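You operate a simulated robot arm through the tools that you are given. There is no shell and no other tool.

Carry out the task below with a simulated robot arm. There is one attempt and no reset: what you move stays moved.

TASK
Spiral-tape the papered mandrel at the lap on the white block.
Fine: set the lap dial, throw the red feed lever, crank till it is covered; feed off, arm up. Where these are worked on the way, their far stop is far enough and under half their travel is too little: red feed lever.

Only the result counts: the job must be done as asked and must still hold three seconds after the hand-in. Knocking over, shifting, dropping, spilling or breaking anything else fails it.

THE ROBOT
A 6-joint arm with a four-finger gripper on a trunk, on a base that moves. Base frame: it is fixed to the floor where the robot stands at the start and does not move with it; the origin is under the middle of the robot, x ahead of it, y to its left, z up; the surface under the hand at the start is at about z = 85. Readings come in cm, degrees, newtons and seconds.
With the tool pointing down near the work surface it reaches from about 26 to 68 cm from the robot's upright axis, wherever it stands. Its first joint turns from -166.0 to 166.0 degrees. Places, roughly: red feed lever [50, -30, 100]; short papered mandrel (30x5x5 cm) [40, -50, 90]. Payload 3.43 kg.
The tool frame sits at the grasp point between the pads (the TCP): z along the fingers, y along the line on which they close. The tips reach 3 cm beyond it. The gripper opens to 12 cm; its body begins 8.5 cm behind the TCP.
Orientation is told as [roll, pitch, yaw] about the base's x, y, z axes, in that order, counted from this pose: with the fingers straight down and closing along the base's y, the tool's x points along the base's -x, its y along +y and its z along -z.

THE INTERFACE
- The arm moves only by the tool apply_moves. Its argument "motion" is a list that holds one entry, the list of rows, each a list of 7 numbers: the shift along the base's x, y, z in cm, then the turn, a rotation vector about the base's x, y, z in degrees, then the closure in counts, from 0 (fully open) to 255 (shut). In form: [[[x, y, z, rx, ry, rz, fingers], ...]]. A call has 1 to 20 rows; each row is the pose to reach, as a shift and turn from the pose commanded when the call began. Each row takes 0.2 s and may step no farther than 5 cm and 8.6 degrees from the row before; otherwise, or with a gripper value out of range, the whole call is refused. A pose out of reach is approached as far as the arm can. The call stops where the force on the tool passes 70 N (or 10 N more than at its start, if that is more) or the arm is blocked; 0.2 s more then pass. Each finger travels about 4 cm/s and halts on what it meets, pressing with about 37 N; the grip force reading is that of the motor and also rises with nothing between the fingers. The clock runs only during rows and for 0.2 s after the last one: add rows that repeat a pose to give the fingers time. The reply holds the time, the measured pose of the TCP, the force on the tool along the base axes, the opening and the grip force, in the units named above and with some noise, with the torque about the TCP (base axes, N m) and any sound that the robot's microphone picked up.
- Cameras (640 x 400 px; columns grow to the right, rows downward): "scene" is now at [3.62, 9.1, 170.63]; the picture's right is [-0.65, -0.76, 0.00], its down [-0.61, 0.52, -0.59] and it looks along [0.45, -0.38, -0.81] (base axes); focal length 252 px, centre (320, 200). "wrist" rides on the gripper at [7.1, -1.7, -12.1] in the tool frame; the picture's right is [0.23, 0.97, 0.00], its down [-0.81, 0.19, -0.55] and it looks along [-0.54, 0.13, 0.83] (tool axes); focal length 275 px, centre (320, 200). There is no depth. A picture from a camera that has moved, and an enlarged one, comes with that camera's place and axes in the base frame and with its lens.
- capture(camera): a new picture of that camera. No time passes.
- slide_trunk(by): moves the trunk up (or, below 0, down) by that many cm; the arm and the scene camera ride with it, the base frame stays. It gives what a move gives, with no picture.
- roll_base(legs): drives the robot by 1 to 6 legs, each [ahead, left, turn to the left] in cm, cm and degrees, along the robot's own axes; the way and the turn of a leg run together, so that a leg with both is an arc; at most 150 cm and 180 degrees a leg. The arm and the cameras ride along, it lands a little off, and it stops where it bumps. It gives what a move gives.
- aim_head(pan, tilt): turns the head with the scene camera to pan (to the left, within 120 degrees either way) and tilt (down, from -29 to 69), counted from straight ahead of the robot. It gives what a move gives.
- inspect(camera, box): a new picture of the part [left, top, right, bottom] of that camera's present view, enlarged. No time passes.
- sign_off(): hands the job in; it is judged then, once.

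Nothing tells you exact positions but the pictures and the camera data. Unless the task says otherwise, let go and move clear before handing in.

The tools are called after "Emit:" as a command line: name --argument value ..., lists and objects as JSON in quotes. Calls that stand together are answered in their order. apply_moves: Moves the arm, as the interface text tells. Its arguments: {"type":"object","properties":{"motion":{"type":"array"}},"required":["motion"]} The other tools are called the same way: slide_trunk (by) moves the trunk up or down; roll_base (legs) drives the base; aim_head (pan, tilt) turns the head that bears the scene camera; capture (camera) takes a picture; inspect (camera, box) takes an enlarged picture of a part of a camera's view; sign_off () hands the job in.

At the start:

```text
clock: 0.0
tool_pos: [32.1, -27.96, 129.97]
tool_rot: [-0.1, 0.0, -0.1]
ft_force: [0.3, -0.3, -0.3]
moment: [-0.02, 0.01, -0.05]
width: 11.99
finger_force: 0.1
trunk travel left (down, up): [-22.5, 21.5]
robot x, y, heading: [-0.11, -0.11, -0.1]
head pan, tilt (commanded): [-40.6, 53.8]
```

scene: 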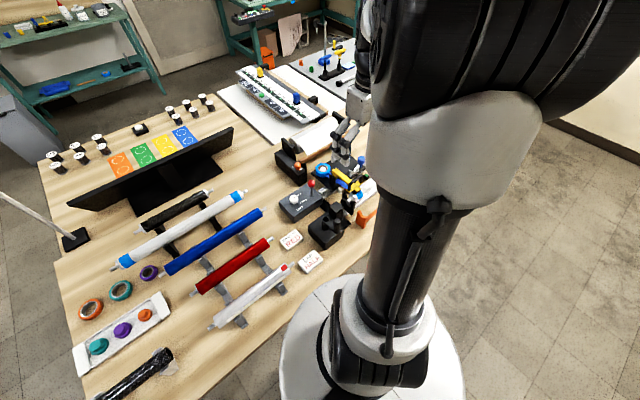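
wrist: 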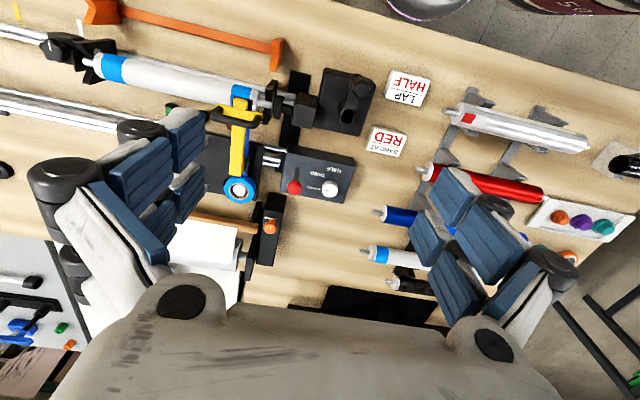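

I see a bench with a taping machine (mandrel, control box with red lever and a white dial, a yellow arm), rolls, and two white blocks ("LAP HALF", "BAND AT RED"). First I look closer at everything.

Emit:
inspect --camera "wrist" --box '[180, 50, 460, 225]'

Emit:
inspect --camera "wrist" --box '[0, 0, 320, 200]'

Emit:
inspect --camera "scene" --box '[220, 60, 400, 280]'

Emit:
inspect --camera "wrist" --box '[360, 50, 640, 225]'

```text
2.29 times, centred on (320, 138) of wrist
camera zoom: at [24.87, -29.71, 142.01], right [-0.23, 0.97, 0.0], down [0.81, 0.19, 0.55], along [0.54, 0.13, -0.83], focal length 629 px, centre (320, 343)
```

zoom: 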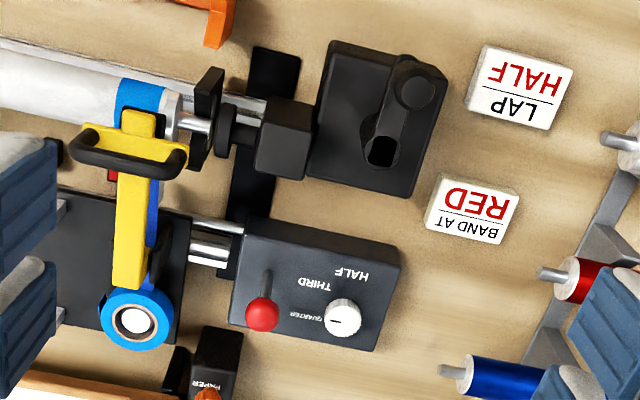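

```text
2.00 times, centred on (160, 100) of wrist
camera zoom: at [24.87, -29.71, 142.01], right [-0.23, 0.97, 0.0], down [0.81, 0.19, 0.55], along [0.54, 0.13, -0.83], focal length 551 px, centre (640, 400)
```

zoom: 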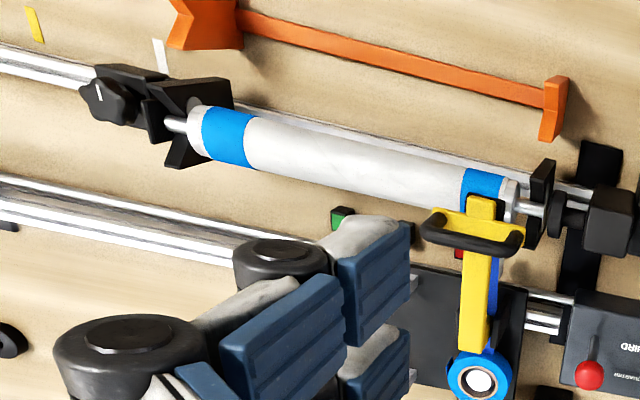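

```text
1.82 times, centred on (310, 170) of scene
camera zoom: at [3.62, 9.1, 170.63], right [-0.65, -0.76, 0.0], down [-0.61, 0.52, -0.59], along [0.45, -0.38, -0.81], focal length 458 px, centre (338, 254)
```

zoom: 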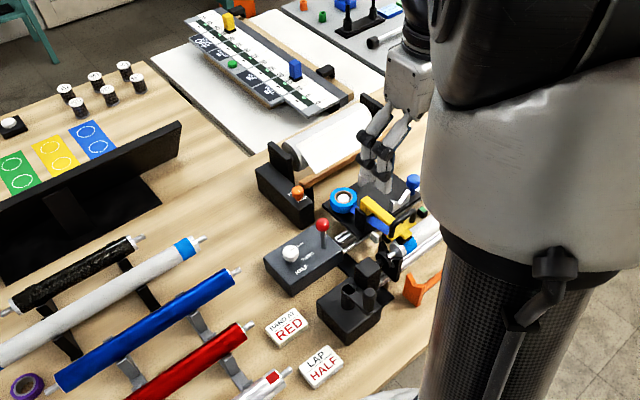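

```text
2.29 times, centred on (500, 138) of wrist
camera zoom: at [24.87, -29.71, 142.01], right [-0.23, 0.97, 0.0], down [0.81, 0.19, 0.55], along [0.54, 0.13, -0.83], focal length 629 px, centre (-91, 343)
```

zoom: 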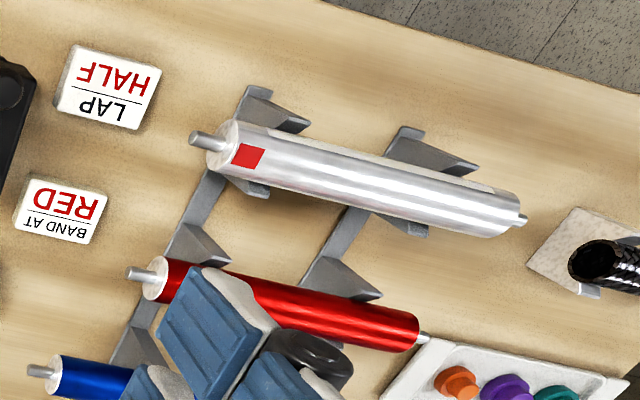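

The machine holds a grey papered mandrel with blue ends; the dial reads QUARTER/THIRD/HALF and the block says LAP HALF. I'll move the arm to the left and turn the wrist to view the machine from the side.

Emit:
apply_moves --motion '[[[0.4, 3.5, 0, 0, 0, -7.5, 0], [0.8, 7, 0, 0, 0, -15, 0], [1.2, 10.5, 0, 0, 0, -22.5, 0], [1.6, 14, 0, 0, 0, -30, 0], [2, 17.5, 0, 0, 0, -37.5, 0], [2.4, 21, 0, 0, 0, -45, 0], [2.8, 24.5, 0, 0, 0, -52.5, 0], [3.2, 28, 0, 0, 0, -60, 0]]]'

Emit:
capture --camera "wrist"

Emit:
capture --camera "scene"

```text
clock: 1.8
tool_pos: [35.15, 0.14, 129.96]
tool_rot: [0.1, 0.1, -60.1]
ft_force: [-0.1, -0.9, 0.5]
moment: [-0.01, 0.0, 0.01]
width: 11.99
finger_force: 0.0
trunk travel left (down, up): [-22.5, 21.5]
robot x, y, heading: [-0.48, 0.06, -0.2]
head pan, tilt (commanded): [-40.6, 53.8]
```

```text
taken
camera wrist: at [30.04, 5.42, 142.0], right [0.73, 0.69, 0.0], down [0.57, -0.61, 0.55], along [0.38, -0.4, -0.83], focal length 275 px, centre (320, 200)
```

wrist: 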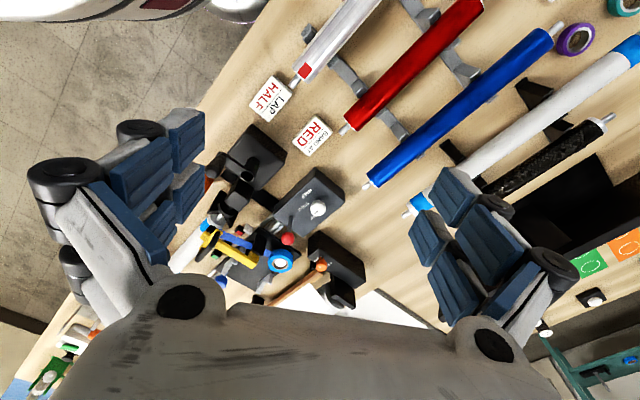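

```text
taken
camera scene: at [3.63, 9.19, 170.62], right [-0.65, -0.76, 0.0], down [-0.61, 0.52, -0.59], along [0.45, -0.38, -0.81], focal length 252 px, centre (320, 200)
```

scene: 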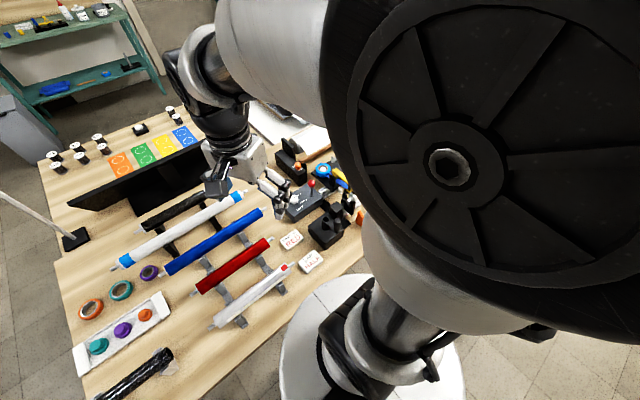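

The wrist now sees the machine from its crank end. I zoom into it.

Emit:
inspect --camera "wrist" --box '[170, 70, 370, 310]'

Emit:
inspect --camera "wrist" --box '[190, 120, 310, 220]'

Emit:
inspect --camera "wrist" --box '[260, 160, 350, 260]'

```text
1.67 times, centred on (270, 190) of wrist
camera zoom: at [30.04, 5.42, 142.0], right [0.73, 0.69, 0.0], down [0.57, -0.61, 0.55], along [0.38, -0.4, -0.83], focal length 459 px, centre (403, 217)
```

zoom: 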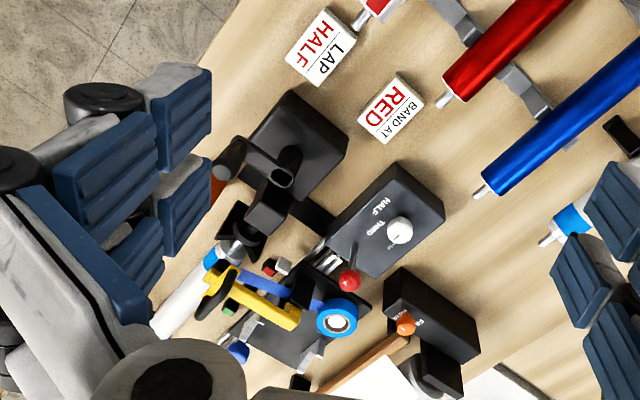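

```text
4.00 times, centred on (250, 170) of wrist
camera zoom: at [30.04, 5.42, 142.0], right [0.73, 0.69, 0.0], down [0.57, -0.61, 0.55], along [0.38, -0.4, -0.83], focal length 1101 px, centre (600, 320)
```

zoom: 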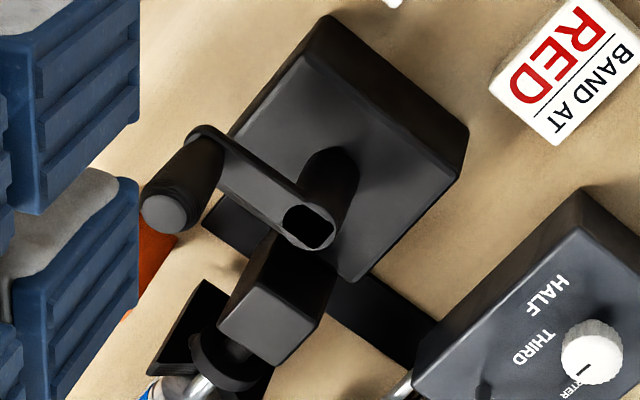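

```text
4.00 times, centred on (305, 210) of wrist
camera zoom: at [30.04, 5.42, 142.0], right [0.73, 0.69, 0.0], down [0.57, -0.61, 0.55], along [0.38, -0.4, -0.83], focal length 1101 px, centre (380, 160)
```

zoom: 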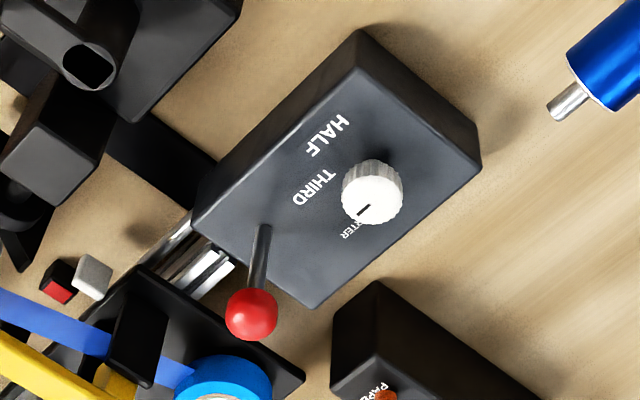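

The crank is vertical-axis with an upright handle, dial points to QUARTER. I'll swing the arm far to the left to clear the scene camera's view of the machine.

Emit:
apply_moves --motion '[[[-0.26, 4.27, 0, 0, 0, 7, 0], [-1.04, 8.47, 0, 0, 0, 14, 0], [-2.32, 12.54, 0, 0, 0, 21, 0], [-4.1, 16.43, 0, 0, 0, 28, 0], [-6.33, 20.08, 0, 0, 0, 35, 0], [-8.99, 23.42, 0, 0, 0, 42, 0], [-12.04, 26.42, 0, 0, 0, 49, 0], [-15.43, 29.02, 0, 0, 0, 56, 0], [-19.11, 31.19, 0, 0, 0, 63, 0], [-23.03, 32.89, 0, 0, 0, 70, 0]]]'

Emit:
capture --camera "scene"

```text
clock: 4.2
tool_pos: [16.92, 30.87, 130.44]
tool_rot: [0.5, -0.2, 1.3]
ft_force: [-0.1, 0.0, 1.1]
moment: [0.02, 0.0, -0.01]
width: 12.01
finger_force: 0.1
trunk travel left (down, up): [-22.5, 21.5]
robot x, y, heading: [0.16, 0.05, -0.0]
head pan, tilt (commanded): [-40.6, 53.8]
stopped in row 10: the arm was blocked; the commanded pose is now the measured one
```

```text
taken
camera scene: at [3.14, 8.56, 170.62], right [-0.72, -0.69, 0.0], down [-0.56, 0.58, -0.59], along [0.41, -0.43, -0.81], focal length 252 px, centre (320, 200)
```

scene: 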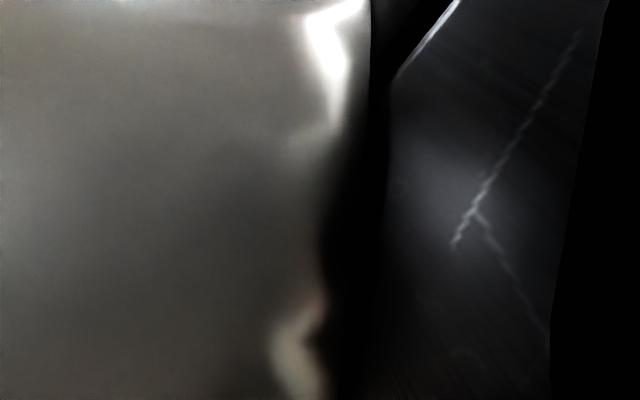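

The arm bumped the head's camera; nothing on the bench was touched. I back off the same way.

Emit:
apply_moves --motion '[[[3.5, -2.0, 0, 0, 0, -7, 0], [6.5, -5.0, 0, 0, 0, -14, 0], [9.2, -8.0, 0, 0, 0, -21, 0], [11.9, -11.3, 0, 0, 0, -28, 0], [14.1, -15.0, 0, 0, 0, -35, 0], [16, -19, 0, 0, 0, -42, 0], [17.2, -23, 0, 0, 0, -49, 0], [18, -27, 0, 0, 0, -56, 0], [18.2, -31, 0, 0, 0, -61, 0], [16.2, -35.5, 0, 0, 0, -61, 0], [13.2, -39.5, 0, 0, 0, -61, 0]]]'

Emit:
capture --camera "scene"

Emit:
capture --camera "wrist"

```text
clock: 6.6
tool_pos: [29.79, -8.56, 129.86]
tool_rot: [-0.2, 0.5, -58.9]
ft_force: [0.6, -0.7, -1.0]
moment: [0.02, 0.02, -0.02]
width: 12.02
finger_force: 0.1
trunk travel left (down, up): [-22.5, 21.5]
robot x, y, heading: [0.15, -0.01, 0.2]
head pan, tilt (commanded): [-40.6, 53.8]
```

```text
taken
camera scene: at [3.57, 8.92, 170.67], right [-0.66, -0.75, 0.0], down [-0.6, 0.53, -0.59], along [0.45, -0.39, -0.8], focal length 252 px, centre (320, 200)
```

scene: 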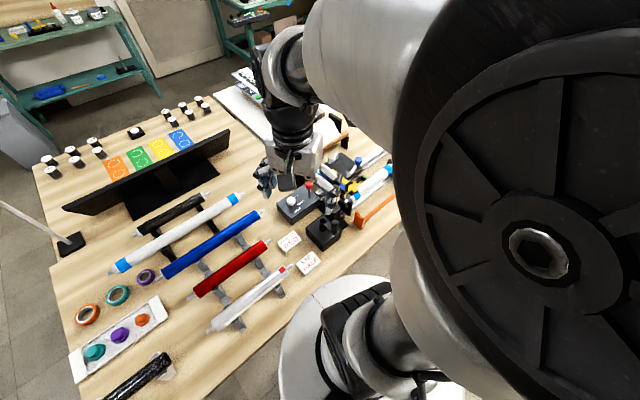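

```text
taken
camera wrist: at [24.72, -3.46, 141.86], right [0.71, 0.7, 0.0], down [0.59, -0.6, 0.54], along [0.38, -0.39, -0.84], focal length 275 px, centre (320, 200)
```

wrist: 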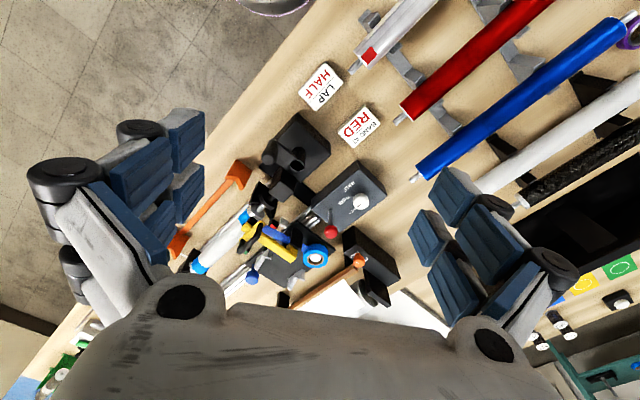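

The machine is well visible between the fingers in the wrist picture. I zoom in on the arm, carriage and controls.

Emit:
inspect --camera "wrist" --box '[180, 150, 340, 310]'

Emit:
inspect --camera "wrist" --box '[235, 190, 345, 280]'

Emit:
inspect --camera "wrist" --box '[300, 160, 400, 250]'

```text
2.50 times, centred on (260, 230) of wrist
camera zoom: at [24.72, -3.46, 141.86], right [0.71, 0.7, 0.0], down [0.59, -0.6, 0.54], along [0.38, -0.39, -0.84], focal length 688 px, centre (470, 125)
```

zoom: 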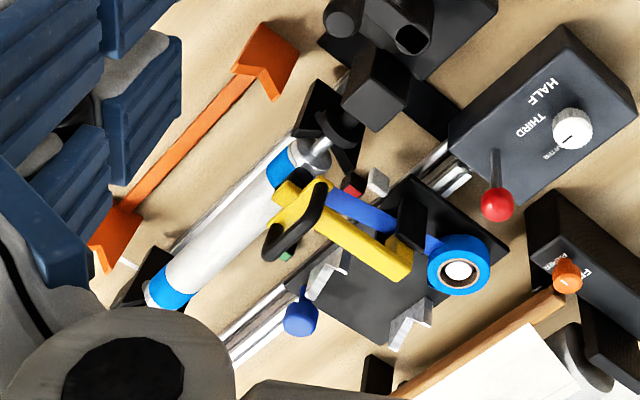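

```text
4.44 times, centred on (290, 235) of wrist
camera zoom: at [24.72, -3.46, 141.86], right [0.71, 0.7, 0.0], down [0.59, -0.6, 0.54], along [0.38, -0.39, -0.84], focal length 1224 px, centre (453, 44)
```

zoom: 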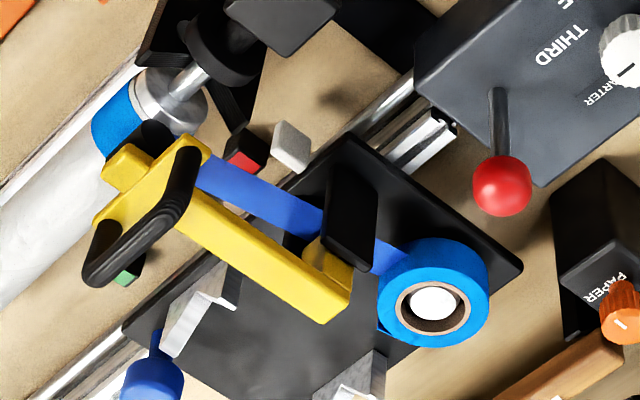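

```text
4.44 times, centred on (350, 205) of wrist
camera zoom: at [24.72, -3.46, 141.86], right [0.71, 0.7, 0.0], down [0.59, -0.6, 0.54], along [0.38, -0.39, -0.84], focal length 1224 px, centre (187, 178)
```

zoom: 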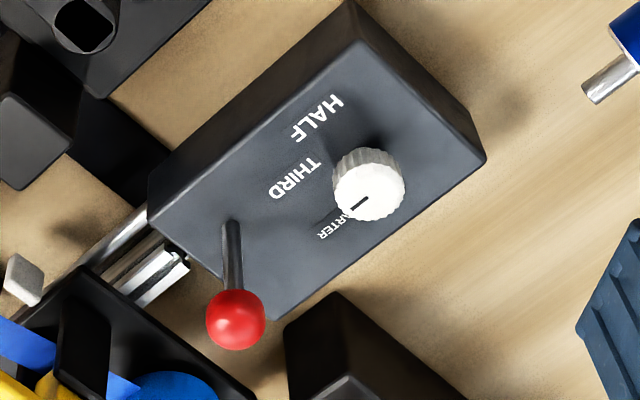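

Triangulating from two views: mandrel axis near x 39, z 93.5 (y -37 to -63); crank axis near [36.9,-22.1], handle at [31.8,-22.1,~99]; lever ball near [50.6,-28,~100], dial near [51.8,-21.3]. I want a lower side view to see whether the yellow arm is down.

Emit:
apply_moves --motion '[[[1, 1.2, -2, -5.4, -5.2, 0, 0], [2, 2.5, -4, -10.8, -10.4, 0, 0], [3, 4, -6, -16.2, -15.6, 0, 0], [4, 5, -9, -21.6, -20.8, 0, 0], [4, 5, -12, -24, -23, 0, 0]]]'

Emit:
capture --camera "wrist"

```text
clock: 7.8
tool_pos: [36.79, -2.32, 119.39]
tool_rot: [8.4, -32.5, -61.2]
ft_force: [0.3, 0.8, 0.1]
moment: [0.02, 0.01, -0.02]
width: 11.98
finger_force: 0.1
out of reach, approached as far as the arm can: row 4, 5
trunk travel left (down, up): [-22.5, 21.5]
robot x, y, heading: [-0.02, -0.16, 0.3]
head pan, tilt (commanded): [-40.6, 53.8]
```

```text
taken
camera wrist: at [27.75, 6.81, 125.32], right [0.71, 0.7, 0.0], down [0.28, -0.28, 0.92], along [0.64, -0.66, -0.39], focal length 275 px, centre (320, 200)
```

wrist: 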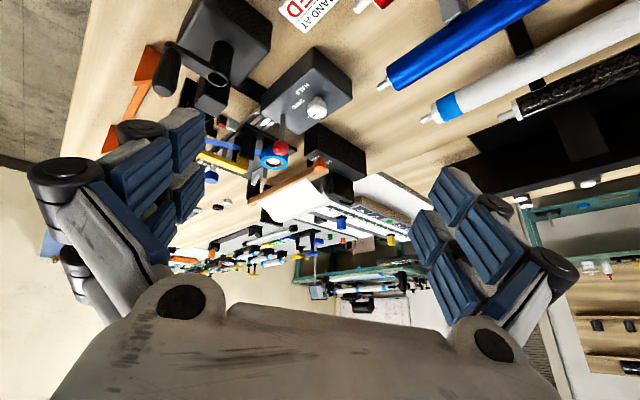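

Emit:
inspect --camera "wrist" --box '[150, 40, 350, 220]'

Emit:
inspect --camera "wrist" --box '[180, 100, 300, 200]'

```text
2.22 times, centred on (250, 130) of wrist
camera zoom: at [27.75, 6.81, 125.32], right [0.71, 0.7, 0.0], down [0.28, -0.28, 0.92], along [0.64, -0.66, -0.39], focal length 612 px, centre (476, 356)
```

zoom: 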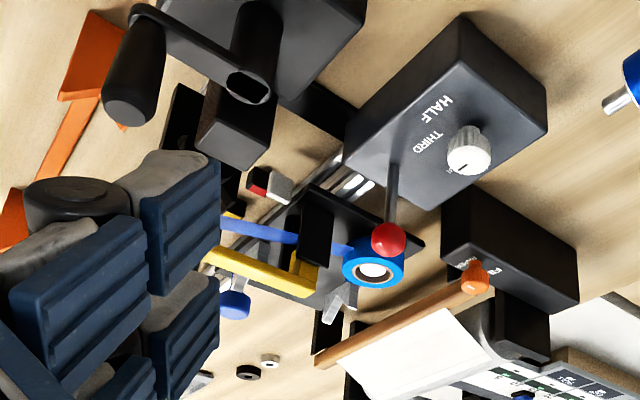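

```text
4.00 times, centred on (240, 150) of wrist
camera zoom: at [27.75, 6.81, 125.32], right [0.71, 0.7, 0.0], down [0.28, -0.28, 0.92], along [0.64, -0.66, -0.39], focal length 1101 px, centre (640, 400)
```

zoom: 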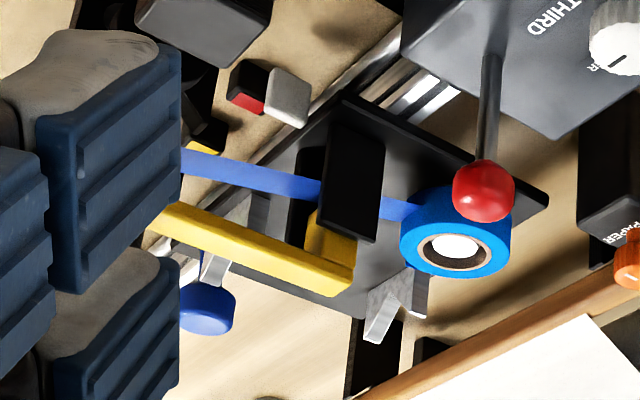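

The arm (yellow) lies level toward the mandrel, with the blue strip running beside it. I'll undo the tilt and then roll the base to the right so the whole machine is within reach.

Emit:
apply_moves --motion '[[[-1, -1.2, 3, 5.4, 5.2, 0, 0], [-2, -2.5, 6, 10.8, 10.4, 0, 0], [-3, -4, 9, 16.2, 15.6, 0, 0], [-4, -5, 12, 21.6, 20.8, 0, 0], [-4, -5, 12, 24, 23, 0, 0], [-4, -5, 12, 24, 23, 0, 0]]]'

Emit:
roll_base --legs '[[0, -30, 0]]'

Emit:
capture --camera "wrist"

Emit:
capture --camera "scene"

```text
clock: 9.2
tool_pos: [32.63, -7.56, 131.5]
tool_rot: [0.5, -0.2, -58.8]
ft_force: [0.4, 0.4, -0.1]
moment: [-0.04, 0.0, 0.01]
width: 11.97
finger_force: 0.1
trunk travel left (down, up): [-22.5, 21.5]
robot x, y, heading: [0.0, 0.07, -0.1]
head pan, tilt (commanded): [-40.6, 53.8]
```

```text
clock: 11.2
tool_pos: [32.62, -37.0, 131.35]
tool_rot: [0.5, -0.2, -58.7]
ft_force: [-0.3, -0.1, 0.0]
moment: [0.04, 0.01, -0.01]
width: 11.97
finger_force: 0.1
trunk travel left (down, up): [-22.5, 21.5]
robot x, y, heading: [0.16, -29.19, 0.1]
head pan, tilt (commanded): [-40.6, 53.8]
```

```text
taken
camera wrist: at [27.37, -31.93, 143.34], right [0.71, 0.7, 0.01], down [0.58, -0.59, 0.56], along [0.39, -0.39, -0.83], focal length 275 px, centre (320, 200)
```

wrist: 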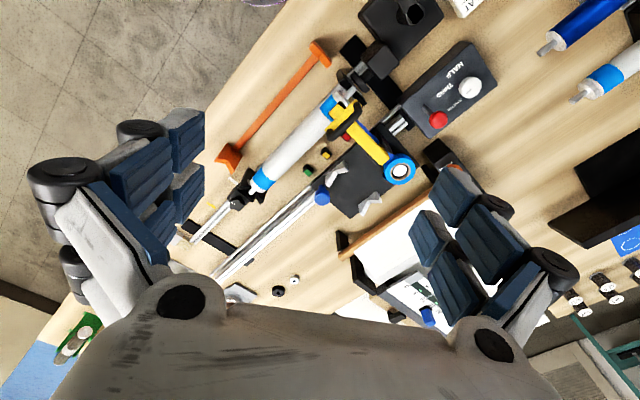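

```text
taken
camera scene: at [3.64, -20.56, 170.63], right [-0.65, -0.76, 0.0], down [-0.61, 0.52, -0.59], along [0.45, -0.38, -0.81], focal length 252 px, centre (320, 200)
```

scene: 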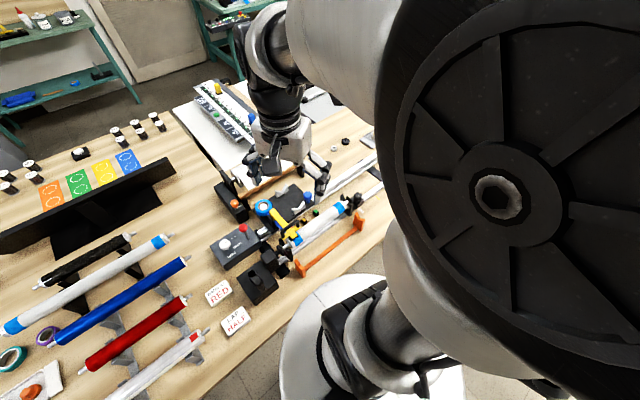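

Now both cameras see the machine. I zoom in from both.

Emit:
inspect --camera "wrist" --box '[210, 0, 450, 220]'

Emit:
inspect --camera "wrist" --box '[290, 80, 430, 220]'

Emit:
inspect --camera "wrist" --box '[380, 30, 510, 140]'

Emit:
inspect --camera "scene" --box '[200, 170, 370, 310]'

Emit:
inspect --camera "scene" --box '[240, 170, 340, 260]'

```text
1.82 times, centred on (330, 110) of wrist
camera zoom: at [27.37, -31.93, 143.34], right [0.71, 0.7, 0.01], down [0.58, -0.59, 0.56], along [0.39, -0.39, -0.83], focal length 500 px, centre (302, 364)
```

zoom: 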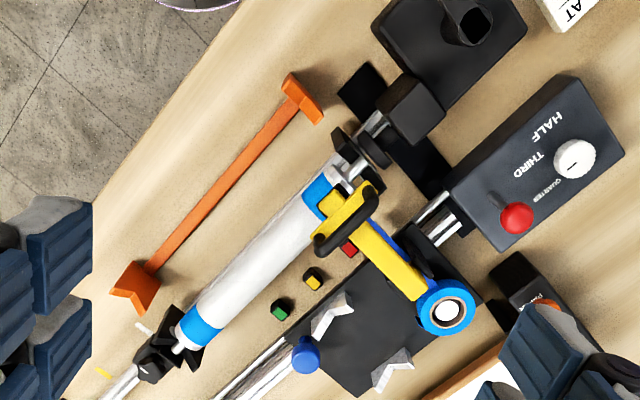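

```text
2.86 times, centred on (360, 150) of wrist
camera zoom: at [27.37, -31.93, 143.34], right [0.71, 0.7, 0.01], down [0.58, -0.59, 0.56], along [0.39, -0.39, -0.83], focal length 786 px, centre (206, 343)
```

zoom: 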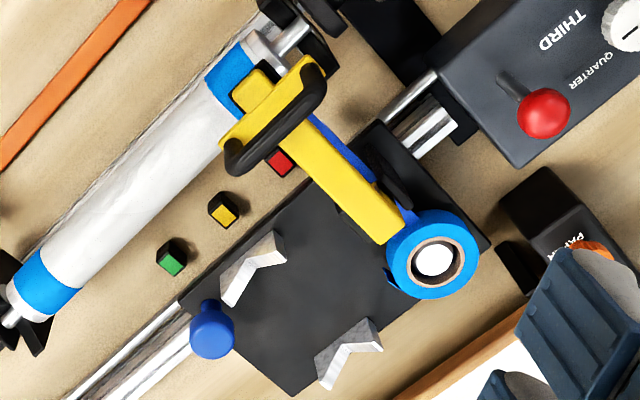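

```text
3.64 times, centred on (445, 85) of wrist
camera zoom: at [27.37, -31.93, 143.34], right [0.71, 0.7, 0.01], down [0.58, -0.59, 0.56], along [0.39, -0.39, -0.83], focal length 1001 px, centre (-134, 618)
```

zoom: 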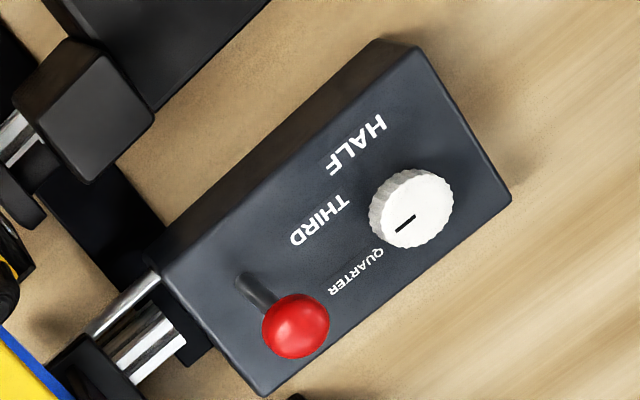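

```text
2.86 times, centred on (285, 240) of scene
camera zoom: at [3.64, -20.56, 170.63], right [-0.65, -0.76, 0.0], down [-0.61, 0.52, -0.59], along [0.45, -0.38, -0.81], focal length 719 px, centre (420, 86)
```

zoom: 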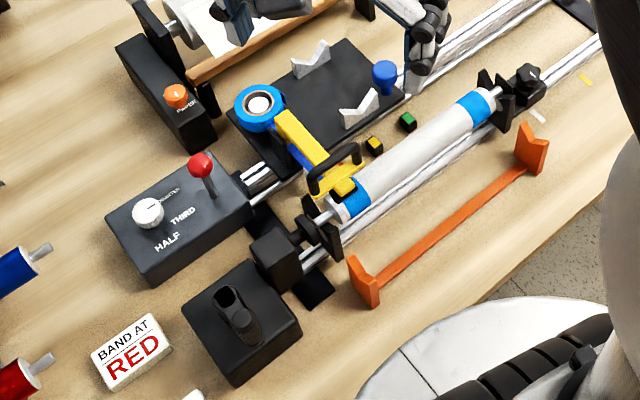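

```text
4.44 times, centred on (290, 215) of scene
camera zoom: at [3.64, -20.56, 170.63], right [-0.65, -0.76, 0.0], down [-0.61, 0.52, -0.59], along [0.45, -0.38, -0.81], focal length 1119 px, centre (453, 133)
```

zoom: 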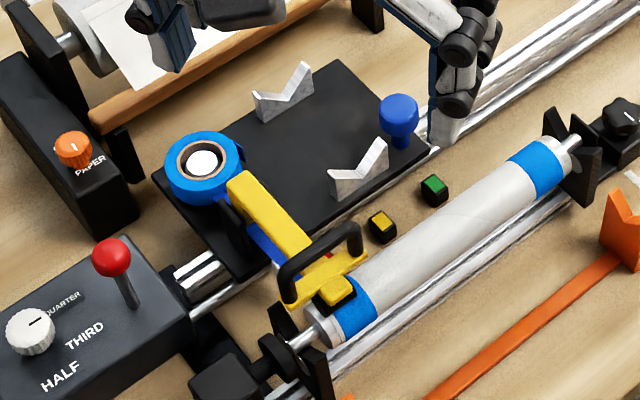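

I now have a clear view: the yellow arm is down on the mandrel's near blue end, tape strip at its side; lever stands upright at about [51.7,-28,90–98]; the dial is near [54.3,-20.6,91.7]. I move the wrist in for a close-up of the dial and lever.

Emit:
apply_moves --motion '[[[0.7, 1.6, -2.4, 0, 0, 7.4, 0], [1.4, 3.2, -4.8, 0, 0, 14.8, 0], [2.1, 4.9, -7.2, 0, 0, 22.2, 0], [2.8, 6.5, -9.6, 0, 0, 29.6, 0], [3.5, 8.1, -12, 0, 0, 37, 0], [4.2, 9.8, -14.4, 0, 0, 44.4, 0], [4.9, 11.4, -16.8, 0, 0, 51.6, 0], [5.5, 13, -19, 0, 0, 58.8, 0], [5.5, 13, -19, 0, 0, 58.8, 0]]]'

Emit:
capture --camera "wrist"

Emit:
capture --camera "scene"

```text
clock: 13.2
tool_pos: [38.08, -24.02, 112.32]
tool_rot: [0.5, -0.4, 0.1]
ft_force: [-0.1, -1.0, -0.5]
moment: [0.01, 0.03, 0.04]
width: 11.99
finger_force: 0.0
trunk travel left (down, up): [-22.5, 21.5]
robot x, y, heading: [0.02, -29.53, -0.2]
head pan, tilt (commanded): [-40.6, 53.8]
```

```text
taken
camera wrist: at [30.88, -25.89, 124.28], right [-0.23, 0.97, 0.01], down [0.81, 0.19, 0.56], along [0.54, 0.13, -0.83], focal length 275 px, centre (320, 200)
```

wrist: 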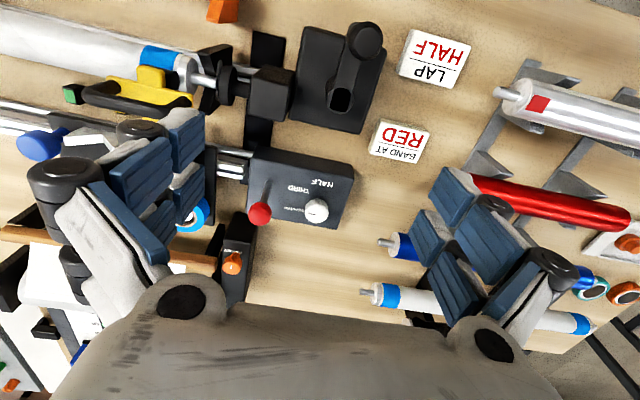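

```text
taken
camera scene: at [3.58, -20.5, 170.63], right [-0.65, -0.76, 0.0], down [-0.61, 0.52, -0.59], along [0.45, -0.38, -0.81], focal length 252 px, centre (320, 200)
```

scene: 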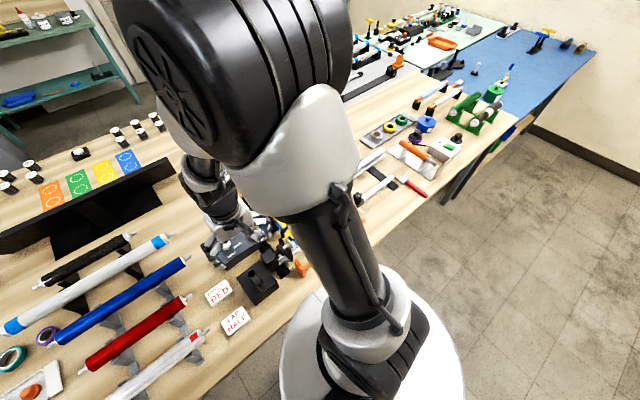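

Emit:
inspect --camera "wrist" --box '[235, 145, 360, 235]'

Emit:
inspect --camera "wrist" --box '[270, 165, 350, 230]'

Emit:
inspect --camera "wrist" --box '[280, 10, 400, 140]'

Emit:
inspect --camera "wrist" --box '[60, 30, 250, 150]'

```text
4.44 times, centred on (298, 190) of wrist
camera zoom: at [30.88, -25.89, 124.28], right [-0.23, 0.97, 0.01], down [0.81, 0.19, 0.56], along [0.54, 0.13, -0.83], focal length 1224 px, centre (420, 244)
```

zoom: 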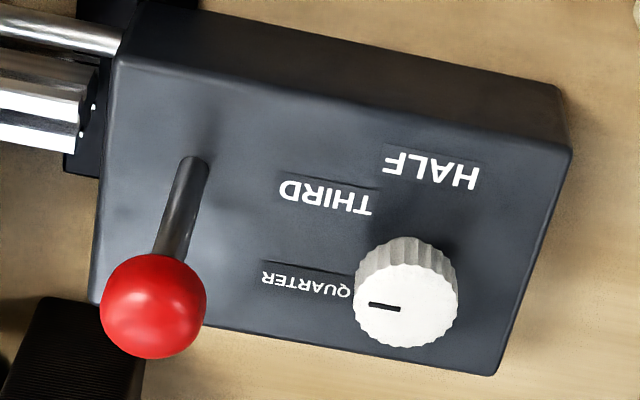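

```text
6.15 times, centred on (310, 198) of wrist
camera zoom: at [30.88, -25.89, 124.28], right [-0.23, 0.97, 0.01], down [0.81, 0.19, 0.56], along [0.54, 0.13, -0.83], focal length 1694 px, centre (382, 215)
```

zoom: 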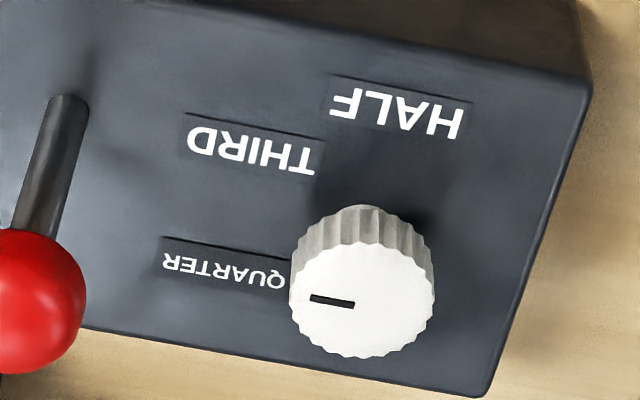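

```text
3.08 times, centred on (340, 75) of wrist
camera zoom: at [30.88, -25.89, 124.28], right [-0.23, 0.97, 0.01], down [0.81, 0.19, 0.56], along [0.54, 0.13, -0.83], focal length 847 px, centre (258, 585)
```

zoom: 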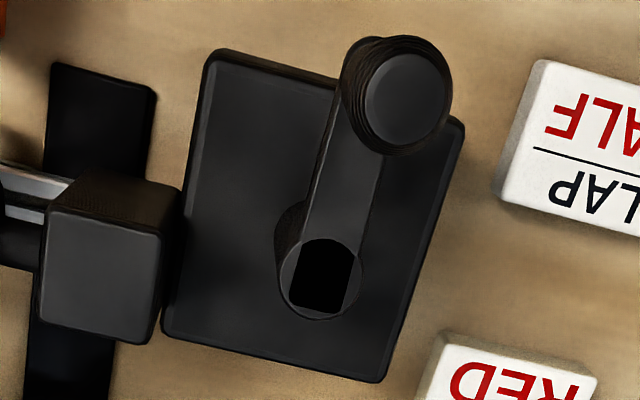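

```text
3.33 times, centred on (155, 90) of wrist
camera zoom: at [30.88, -25.89, 124.28], right [-0.23, 0.97, 0.01], down [0.81, 0.19, 0.56], along [0.54, 0.13, -0.83], focal length 918 px, centre (870, 567)
```

zoom: 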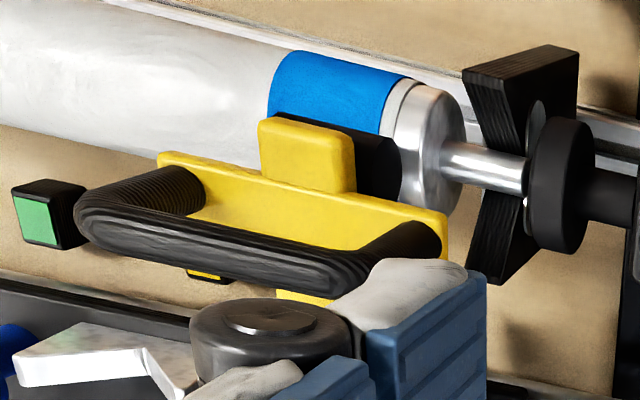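

The dial's mark points along -y at QUARTER; HALF lies in the -x direction, so it needs roughly a 90° clockwise turn. I move above the dial with the jaws turned so they stay clear of the lever.

Emit:
apply_moves --motion '[[[1.2, 0.25, 0, 0, 0, 8.2, 110], [2.4, 0.5, 0, 0, 0, 16.4, 110], [3.6, 0.75, 0, 0, 0, 24.6, 110], [4.8, 1.0, 0, 0, 0, 32.8, 110], [6, 1.25, 0, 0, 0, 41, 110], [7.2, 1.5, 0, 0, 0, 49.2, 110], [8.4, 1.75, 0, 0, 0, 57.4, 110], [9.6, 2, 0, 0, 0, 65.6, 110], [10.8, 2.25, 0, 0, 0, 73.8, 110], [12, 2.5, 0, 0, 0, 82, 110], [13.2, 2.75, -1, 0, 0, 90.2, 110], [14.4, 3, -3, 0, 0, 98.4, 110], [15.6, 3.3, -5, 0, 0, 106.6, 110], [16.3, 3.4, -7, 0, 0, 115, 110], [16.3, 3.4, -7, 0, 0, 115, 110]]]'

Emit:
capture --camera "wrist"

```text
clock: 16.4
tool_pos: [54.51, -20.67, 105.38]
tool_rot: [0.4, -0.2, 115.2]
ft_force: [-0.1, -0.1, 0.2]
moment: [0.03, -0.02, 0.04]
width: 6.81
finger_force: 0.1
trunk travel left (down, up): [-22.5, 21.5]
robot x, y, heading: [0.34, -29.64, 0.2]
head pan, tilt (commanded): [-40.6, 53.8]
```

```text
taken
camera wrist: at [59.0, -26.46, 117.29], right [-0.78, -0.62, 0.01], down [-0.51, 0.65, 0.56], along [-0.35, 0.43, -0.83], focal length 275 px, centre (320, 200)
```

wrist: 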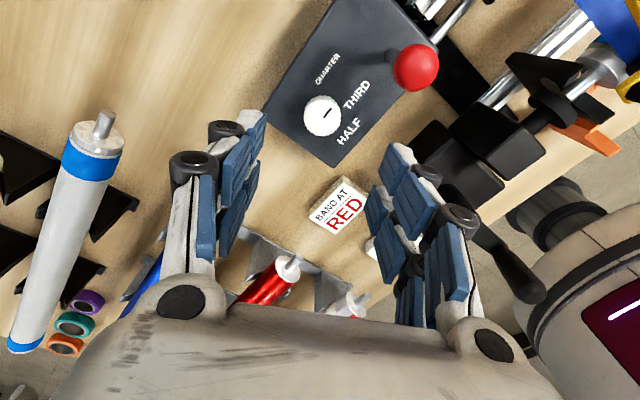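

The dial sits nearly on the tool axis. I zoom in to refine.

Emit:
inspect --camera "wrist" --box '[260, 60, 380, 160]'

Emit:
inspect --camera "scene" --box '[180, 170, 340, 310]'

```text
4.00 times, centred on (320, 110) of wrist
camera zoom: at [59.0, -26.46, 117.29], right [-0.78, -0.62, 0.01], down [-0.51, 0.65, 0.56], along [-0.35, 0.43, -0.83], focal length 1101 px, centre (320, 560)
```

zoom: 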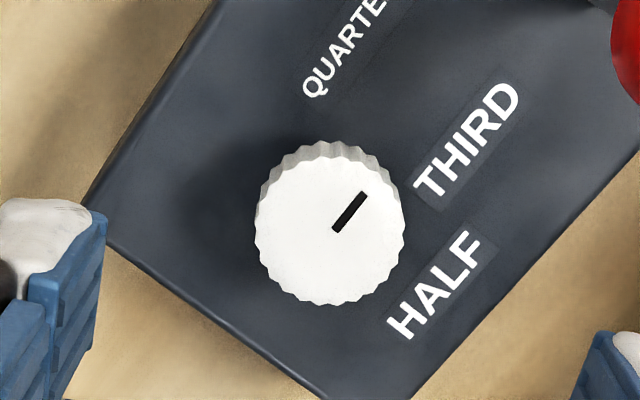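

```text
2.86 times, centred on (260, 240) of scene
camera zoom: at [3.6, -20.45, 170.63], right [-0.65, -0.76, 0.0], down [-0.61, 0.52, -0.59], along [0.45, -0.38, -0.81], focal length 719 px, centre (491, 86)
```

zoom: 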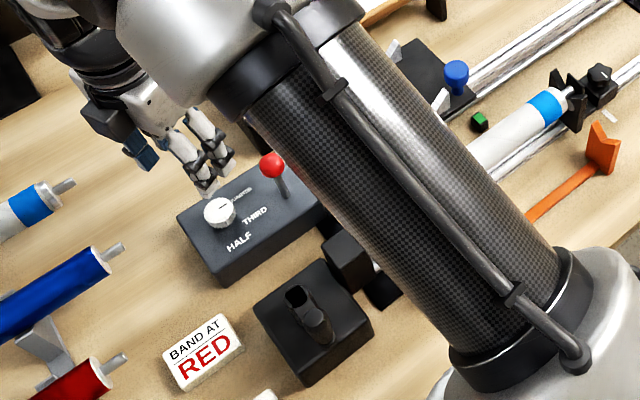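

The mark is at about -90° (between QUARTER and THIRD), and HALF is straight toward -x. I descend around the dial.

Emit:
apply_moves --motion '[[[-0.3, 0, -3, 0, 0, 0, 110], [-0.35, 0, -6, 0, 0, 0, 110], [-0.35, 0, -9, 0, 0, 0, 110], [-0.35, 0, -10.5, 0, 0, 0, 110], [-0.35, 0, -11.2, 0, 0, 0, 110], [-0.35, 0, -11.2, 0, 0, 0, 110]]]'

Emit:
capture --camera "wrist"

Emit:
inspect --camera "scene" --box '[180, 170, 340, 310]'

```text
clock: 17.8
tool_pos: [54.23, -20.59, 94.15]
tool_rot: [0.3, -0.2, 115.0]
ft_force: [0.4, 0.0, 0.2]
moment: [-0.02, -0.02, -0.01]
width: 6.84
finger_force: 0.0
trunk travel left (down, up): [-22.5, 21.5]
robot x, y, heading: [0.21, -29.69, -0.2]
head pan, tilt (commanded): [-40.6, 53.8]
```

```text
taken
camera wrist: at [58.8, -26.43, 106.05], right [-0.78, -0.62, 0.01], down [-0.51, 0.65, 0.56], along [-0.35, 0.43, -0.83], focal length 275 px, centre (320, 200)
```

wrist: 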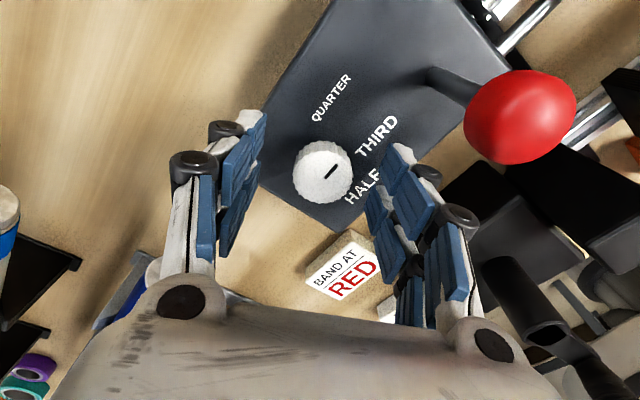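

```text
2.86 times, centred on (260, 240) of scene
camera zoom: at [3.63, -20.45, 170.63], right [-0.65, -0.76, 0.0], down [-0.61, 0.52, -0.59], along [0.45, -0.38, -0.81], focal length 719 px, centre (491, 86)
```

zoom: 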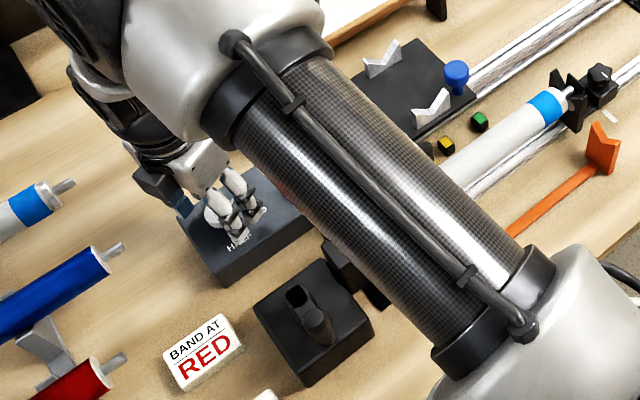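

Dial is centred between the fingers. Closing.

Emit:
apply_moves --motion '[[[0, 0, 0, 0, 0, 0, 200], [0, 0, 0, 0, 0, 0, 200], [0, 0, 0, 0, 0, 0, 200], [0, 0, 0, 0, 0, 0, 200]]]'

Emit:
capture --camera "wrist"

```text
clock: 18.8
tool_pos: [54.07, -20.63, 94.13]
tool_rot: [0.5, -0.3, 115.0]
ft_force: [-7.0, -2.0, -1.4]
moment: [0.0, 0.31, 0.02]
width: 3.16
finger_force: 35.8
trunk travel left (down, up): [-22.5, 21.5]
robot x, y, heading: [-0.03, -29.41, 0.4]
head pan, tilt (commanded): [-40.6, 53.8]
```

```text
taken
camera wrist: at [58.67, -26.46, 106.04], right [-0.78, -0.62, 0.01], down [-0.51, 0.65, 0.56], along [-0.35, 0.43, -0.83], focal length 275 px, centre (320, 200)
```

wrist: 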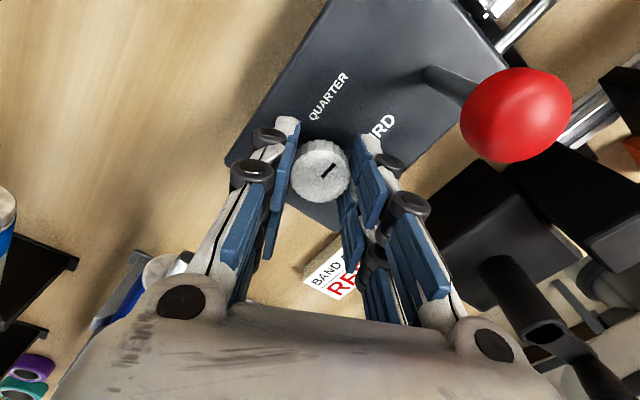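

The dial is gripped (3.16 cm, 36 N). I turn it 90° clockwise.

Emit:
apply_moves --motion '[[[-0.1, 0, 0, 0, 0, -8, 200], [-0.15, 0, 0, 0, 0, -16, 200], [-0.15, 0, 0, 0, 0, -24, 200], [-0.15, 0, 0, 0, 0, -32, 200], [-0.15, 0, 0, 0, 0, -40, 200], [-0.15, 0, 0, 0, 0, -48, 200], [-0.15, 0, 0, 0, 0, -56, 200], [-0.15, 0, 0, 0, 0, -64, 200], [-0.15, 0, 0, 0, 0, -72, 200], [-0.15, 0, 0, 0, 0, -80, 200], [-0.15, 0, 0, 0, 0, -88, 200], [-0.15, 0, 0, 0, 0, -90, 200]]]'

Emit:
capture --camera "wrist"

```text
clock: 21.4
tool_pos: [53.99, -20.59, 94.18]
tool_rot: [0.4, -0.1, 24.9]
ft_force: [-6.3, -5.3, -21.8]
moment: [-0.05, 0.01, 0.07]
width: 3.12
finger_force: 44.9
trunk travel left (down, up): [-22.5, 21.5]
robot x, y, heading: [-0.1, -29.6, -0.2]
head pan, tilt (commanded): [-40.6, 53.8]
```

```text
taken
camera wrist: at [48.17, -25.34, 106.08], right [-0.62, 0.79, 0.01], down [0.66, 0.51, 0.56], along [0.43, 0.35, -0.83], focal length 275 px, centre (320, 200)
```

wrist: 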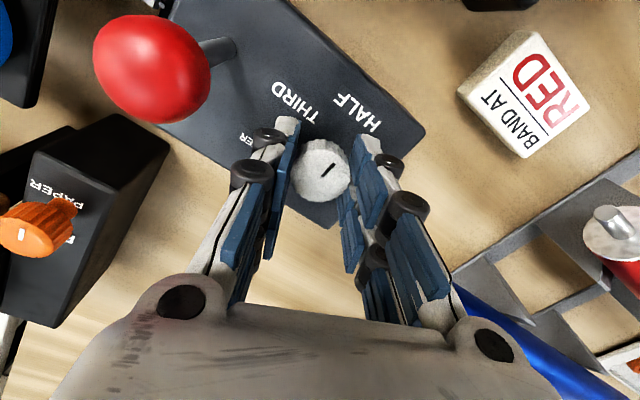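

The dial followed the hand. I release and rise to check the mark.

Emit:
apply_moves --motion '[[[0, 0, 0, 0, 0, 0, 110], [0, 0, 0, 0, 0, 0, 110], [0, 0, 0, 0, 0, 0, 110], [0, 0, 3, 0, 0, 0, 110], [0, 0, 7, 0, 0, 0, 110], [0, 0, 11, 0, 0, 0, 110], [0, 0, 11, 0, 0, 0, 110]]]'

Emit:
inspect --camera "wrist" --box '[240, 60, 400, 160]'

Emit:
capture --camera "wrist"

```text
clock: 23.0
tool_pos: [53.87, -20.71, 105.21]
tool_rot: [0.5, -0.2, 25.0]
ft_force: [-0.4, -0.2, 0.6]
moment: [0.01, 0.03, 0.01]
width: 6.85
finger_force: 0.1
trunk travel left (down, up): [-22.5, 21.5]
robot x, y, heading: [-0.02, -29.56, 0.2]
head pan, tilt (commanded): [-40.6, 53.8]
```

```text
4.00 times, centred on (320, 110) of wrist
camera zoom: at [48.11, -25.42, 117.09], right [-0.62, 0.78, 0.01], down [0.65, 0.51, 0.56], along [0.43, 0.35, -0.83], focal length 1101 px, centre (320, 560)
```

zoom: 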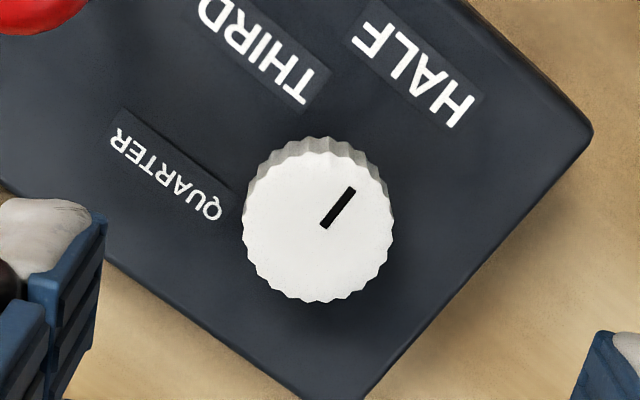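

```text
taken
camera wrist: at [48.11, -25.42, 117.09], right [-0.62, 0.78, 0.01], down [0.65, 0.51, 0.56], along [0.43, 0.35, -0.83], focal length 275 px, centre (320, 200)
```

wrist: 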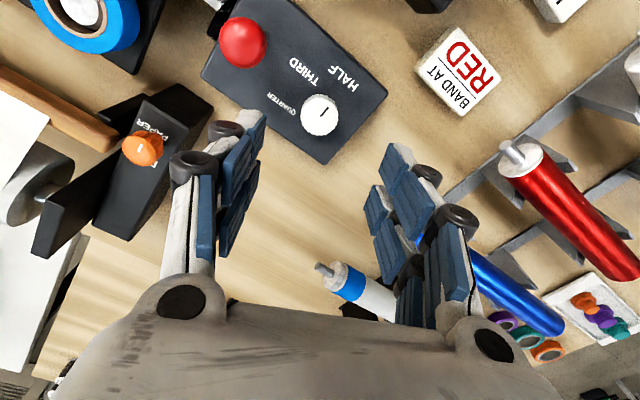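

The mark now points squarely at HALF. Next I move above the red lever's ball, jaws closing along y.

Emit:
apply_moves --motion '[[[-0.5, -1.8, 1, 0, 0, -6.2, 110], [-1, -3.6, 1, 0, 0, -12.5, 110], [-1.5, -5.5, 1, 0, 0, -18.8, 110], [-2.07, -7.4, 1, 0, 0, -25, 110], [-2.07, -7.4, 1, 0, 0, -25, 110]]]'

Emit:
capture --camera "wrist"

Emit:
inspect --camera "wrist" --box '[240, 60, 400, 160]'

```text
clock: 24.2
tool_pos: [52.02, -28.03, 106.15]
tool_rot: [0.4, -0.3, -0.1]
ft_force: [-0.2, 1.6, 0.1]
moment: [-0.02, -0.02, -0.02]
width: 6.83
finger_force: 0.1
trunk travel left (down, up): [-22.5, 21.5]
robot x, y, heading: [0.04, -29.49, 0.1]
head pan, tilt (commanded): [-40.6, 53.8]
```

```text
taken
camera wrist: at [44.67, -29.88, 118.11], right [-0.23, 0.97, 0.01], down [0.81, 0.19, 0.56], along [0.54, 0.13, -0.83], focal length 275 px, centre (320, 200)
```

wrist: 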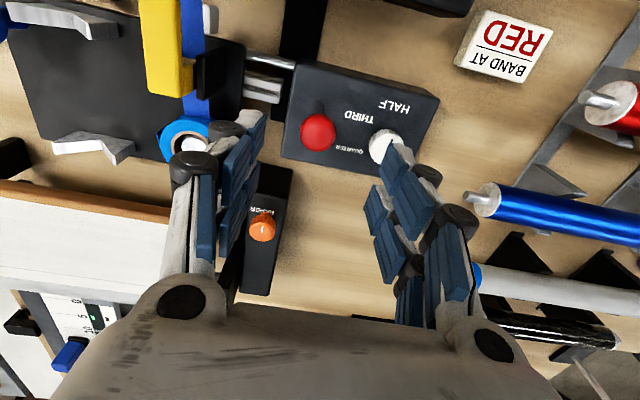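

```text
4.00 times, centred on (320, 110) of wrist
camera zoom: at [44.67, -29.88, 118.11], right [-0.23, 0.97, 0.01], down [0.81, 0.19, 0.56], along [0.54, 0.13, -0.83], focal length 1101 px, centre (320, 560)
```

zoom: 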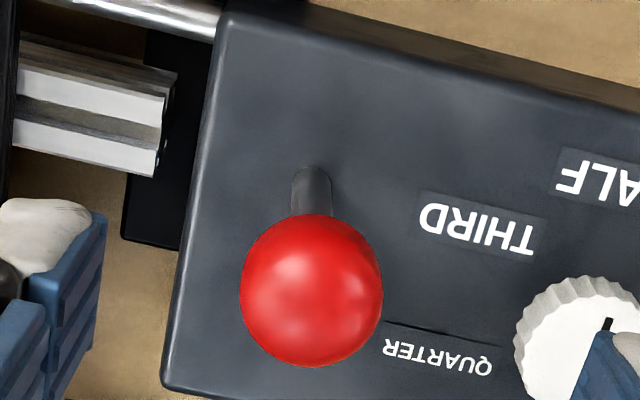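

The ball is on the tool axis at about [52,-28.1,98]. I descend and close on it.

Emit:
apply_moves --motion '[[[0, -0.1, -3, 0, 0, 0, 110], [0, -0.1, -6, 0, 0, 0, 110], [0, -0.1, -8.3, 0, 0, 0, 110], [0, -0.1, -8.3, 0, 0, 0, 110], [0, -0.1, -8.3, 0, 0, 0, 200], [0, -0.1, -8.3, 0, 0, 0, 200], [0, -0.1, -8.3, 0, 0, 0, 200], [0, -0.1, -8.3, 0, 0, 0, 200], [0, -0.1, -8.3, 0, 0, 0, 200]]]'

Emit:
capture --camera "wrist"

```text
clock: 26.2
tool_pos: [51.95, -28.03, 97.92]
tool_rot: [0.5, -0.2, 0.0]
ft_force: [0.8, -3.5, -0.8]
moment: [-0.05, -0.02, -0.02]
width: 2.82
finger_force: 2.1
trunk travel left (down, up): [-22.5, 21.5]
robot x, y, heading: [-0.09, -29.63, 0.1]
head pan, tilt (commanded): [-40.6, 53.8]
```

```text
taken
camera wrist: at [44.67, -29.87, 109.88], right [-0.23, 0.97, 0.01], down [0.81, 0.19, 0.56], along [0.54, 0.13, -0.83], focal length 275 px, centre (320, 200)
```

wrist: 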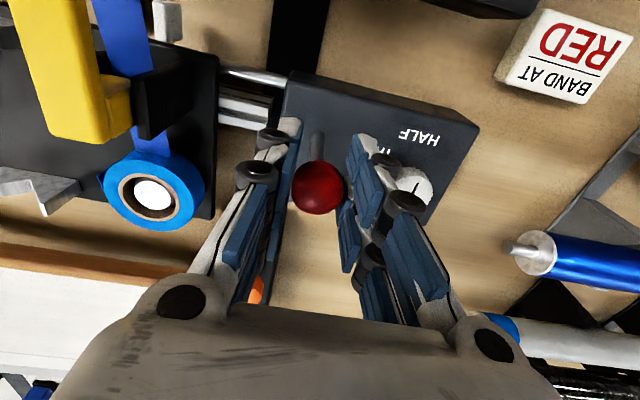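

The ball is held. I probe which way the lever swings with small pushes, reading the force.

Emit:
apply_moves --motion '[[[0, 0, 0, 0, 0, 0, 215], [0.4, 0, 0, 0, 0, 0, 215], [0.8, 0, 0, 0, 0, 0, 215]]]'

```text
clock: 27.0
tool_pos: [52.19, -28.16, 97.96]
tool_rot: [0.5, 0.2, 0.0]
ft_force: [-13.5, -7.4, 8.1]
moment: [-0.31, 1.16, -0.05]
width: 2.4
finger_force: 45.0
trunk travel left (down, up): [-22.5, 21.5]
robot x, y, heading: [0.51, -29.36, -0.0]
head pan, tilt (commanded): [-40.6, 53.8]
```

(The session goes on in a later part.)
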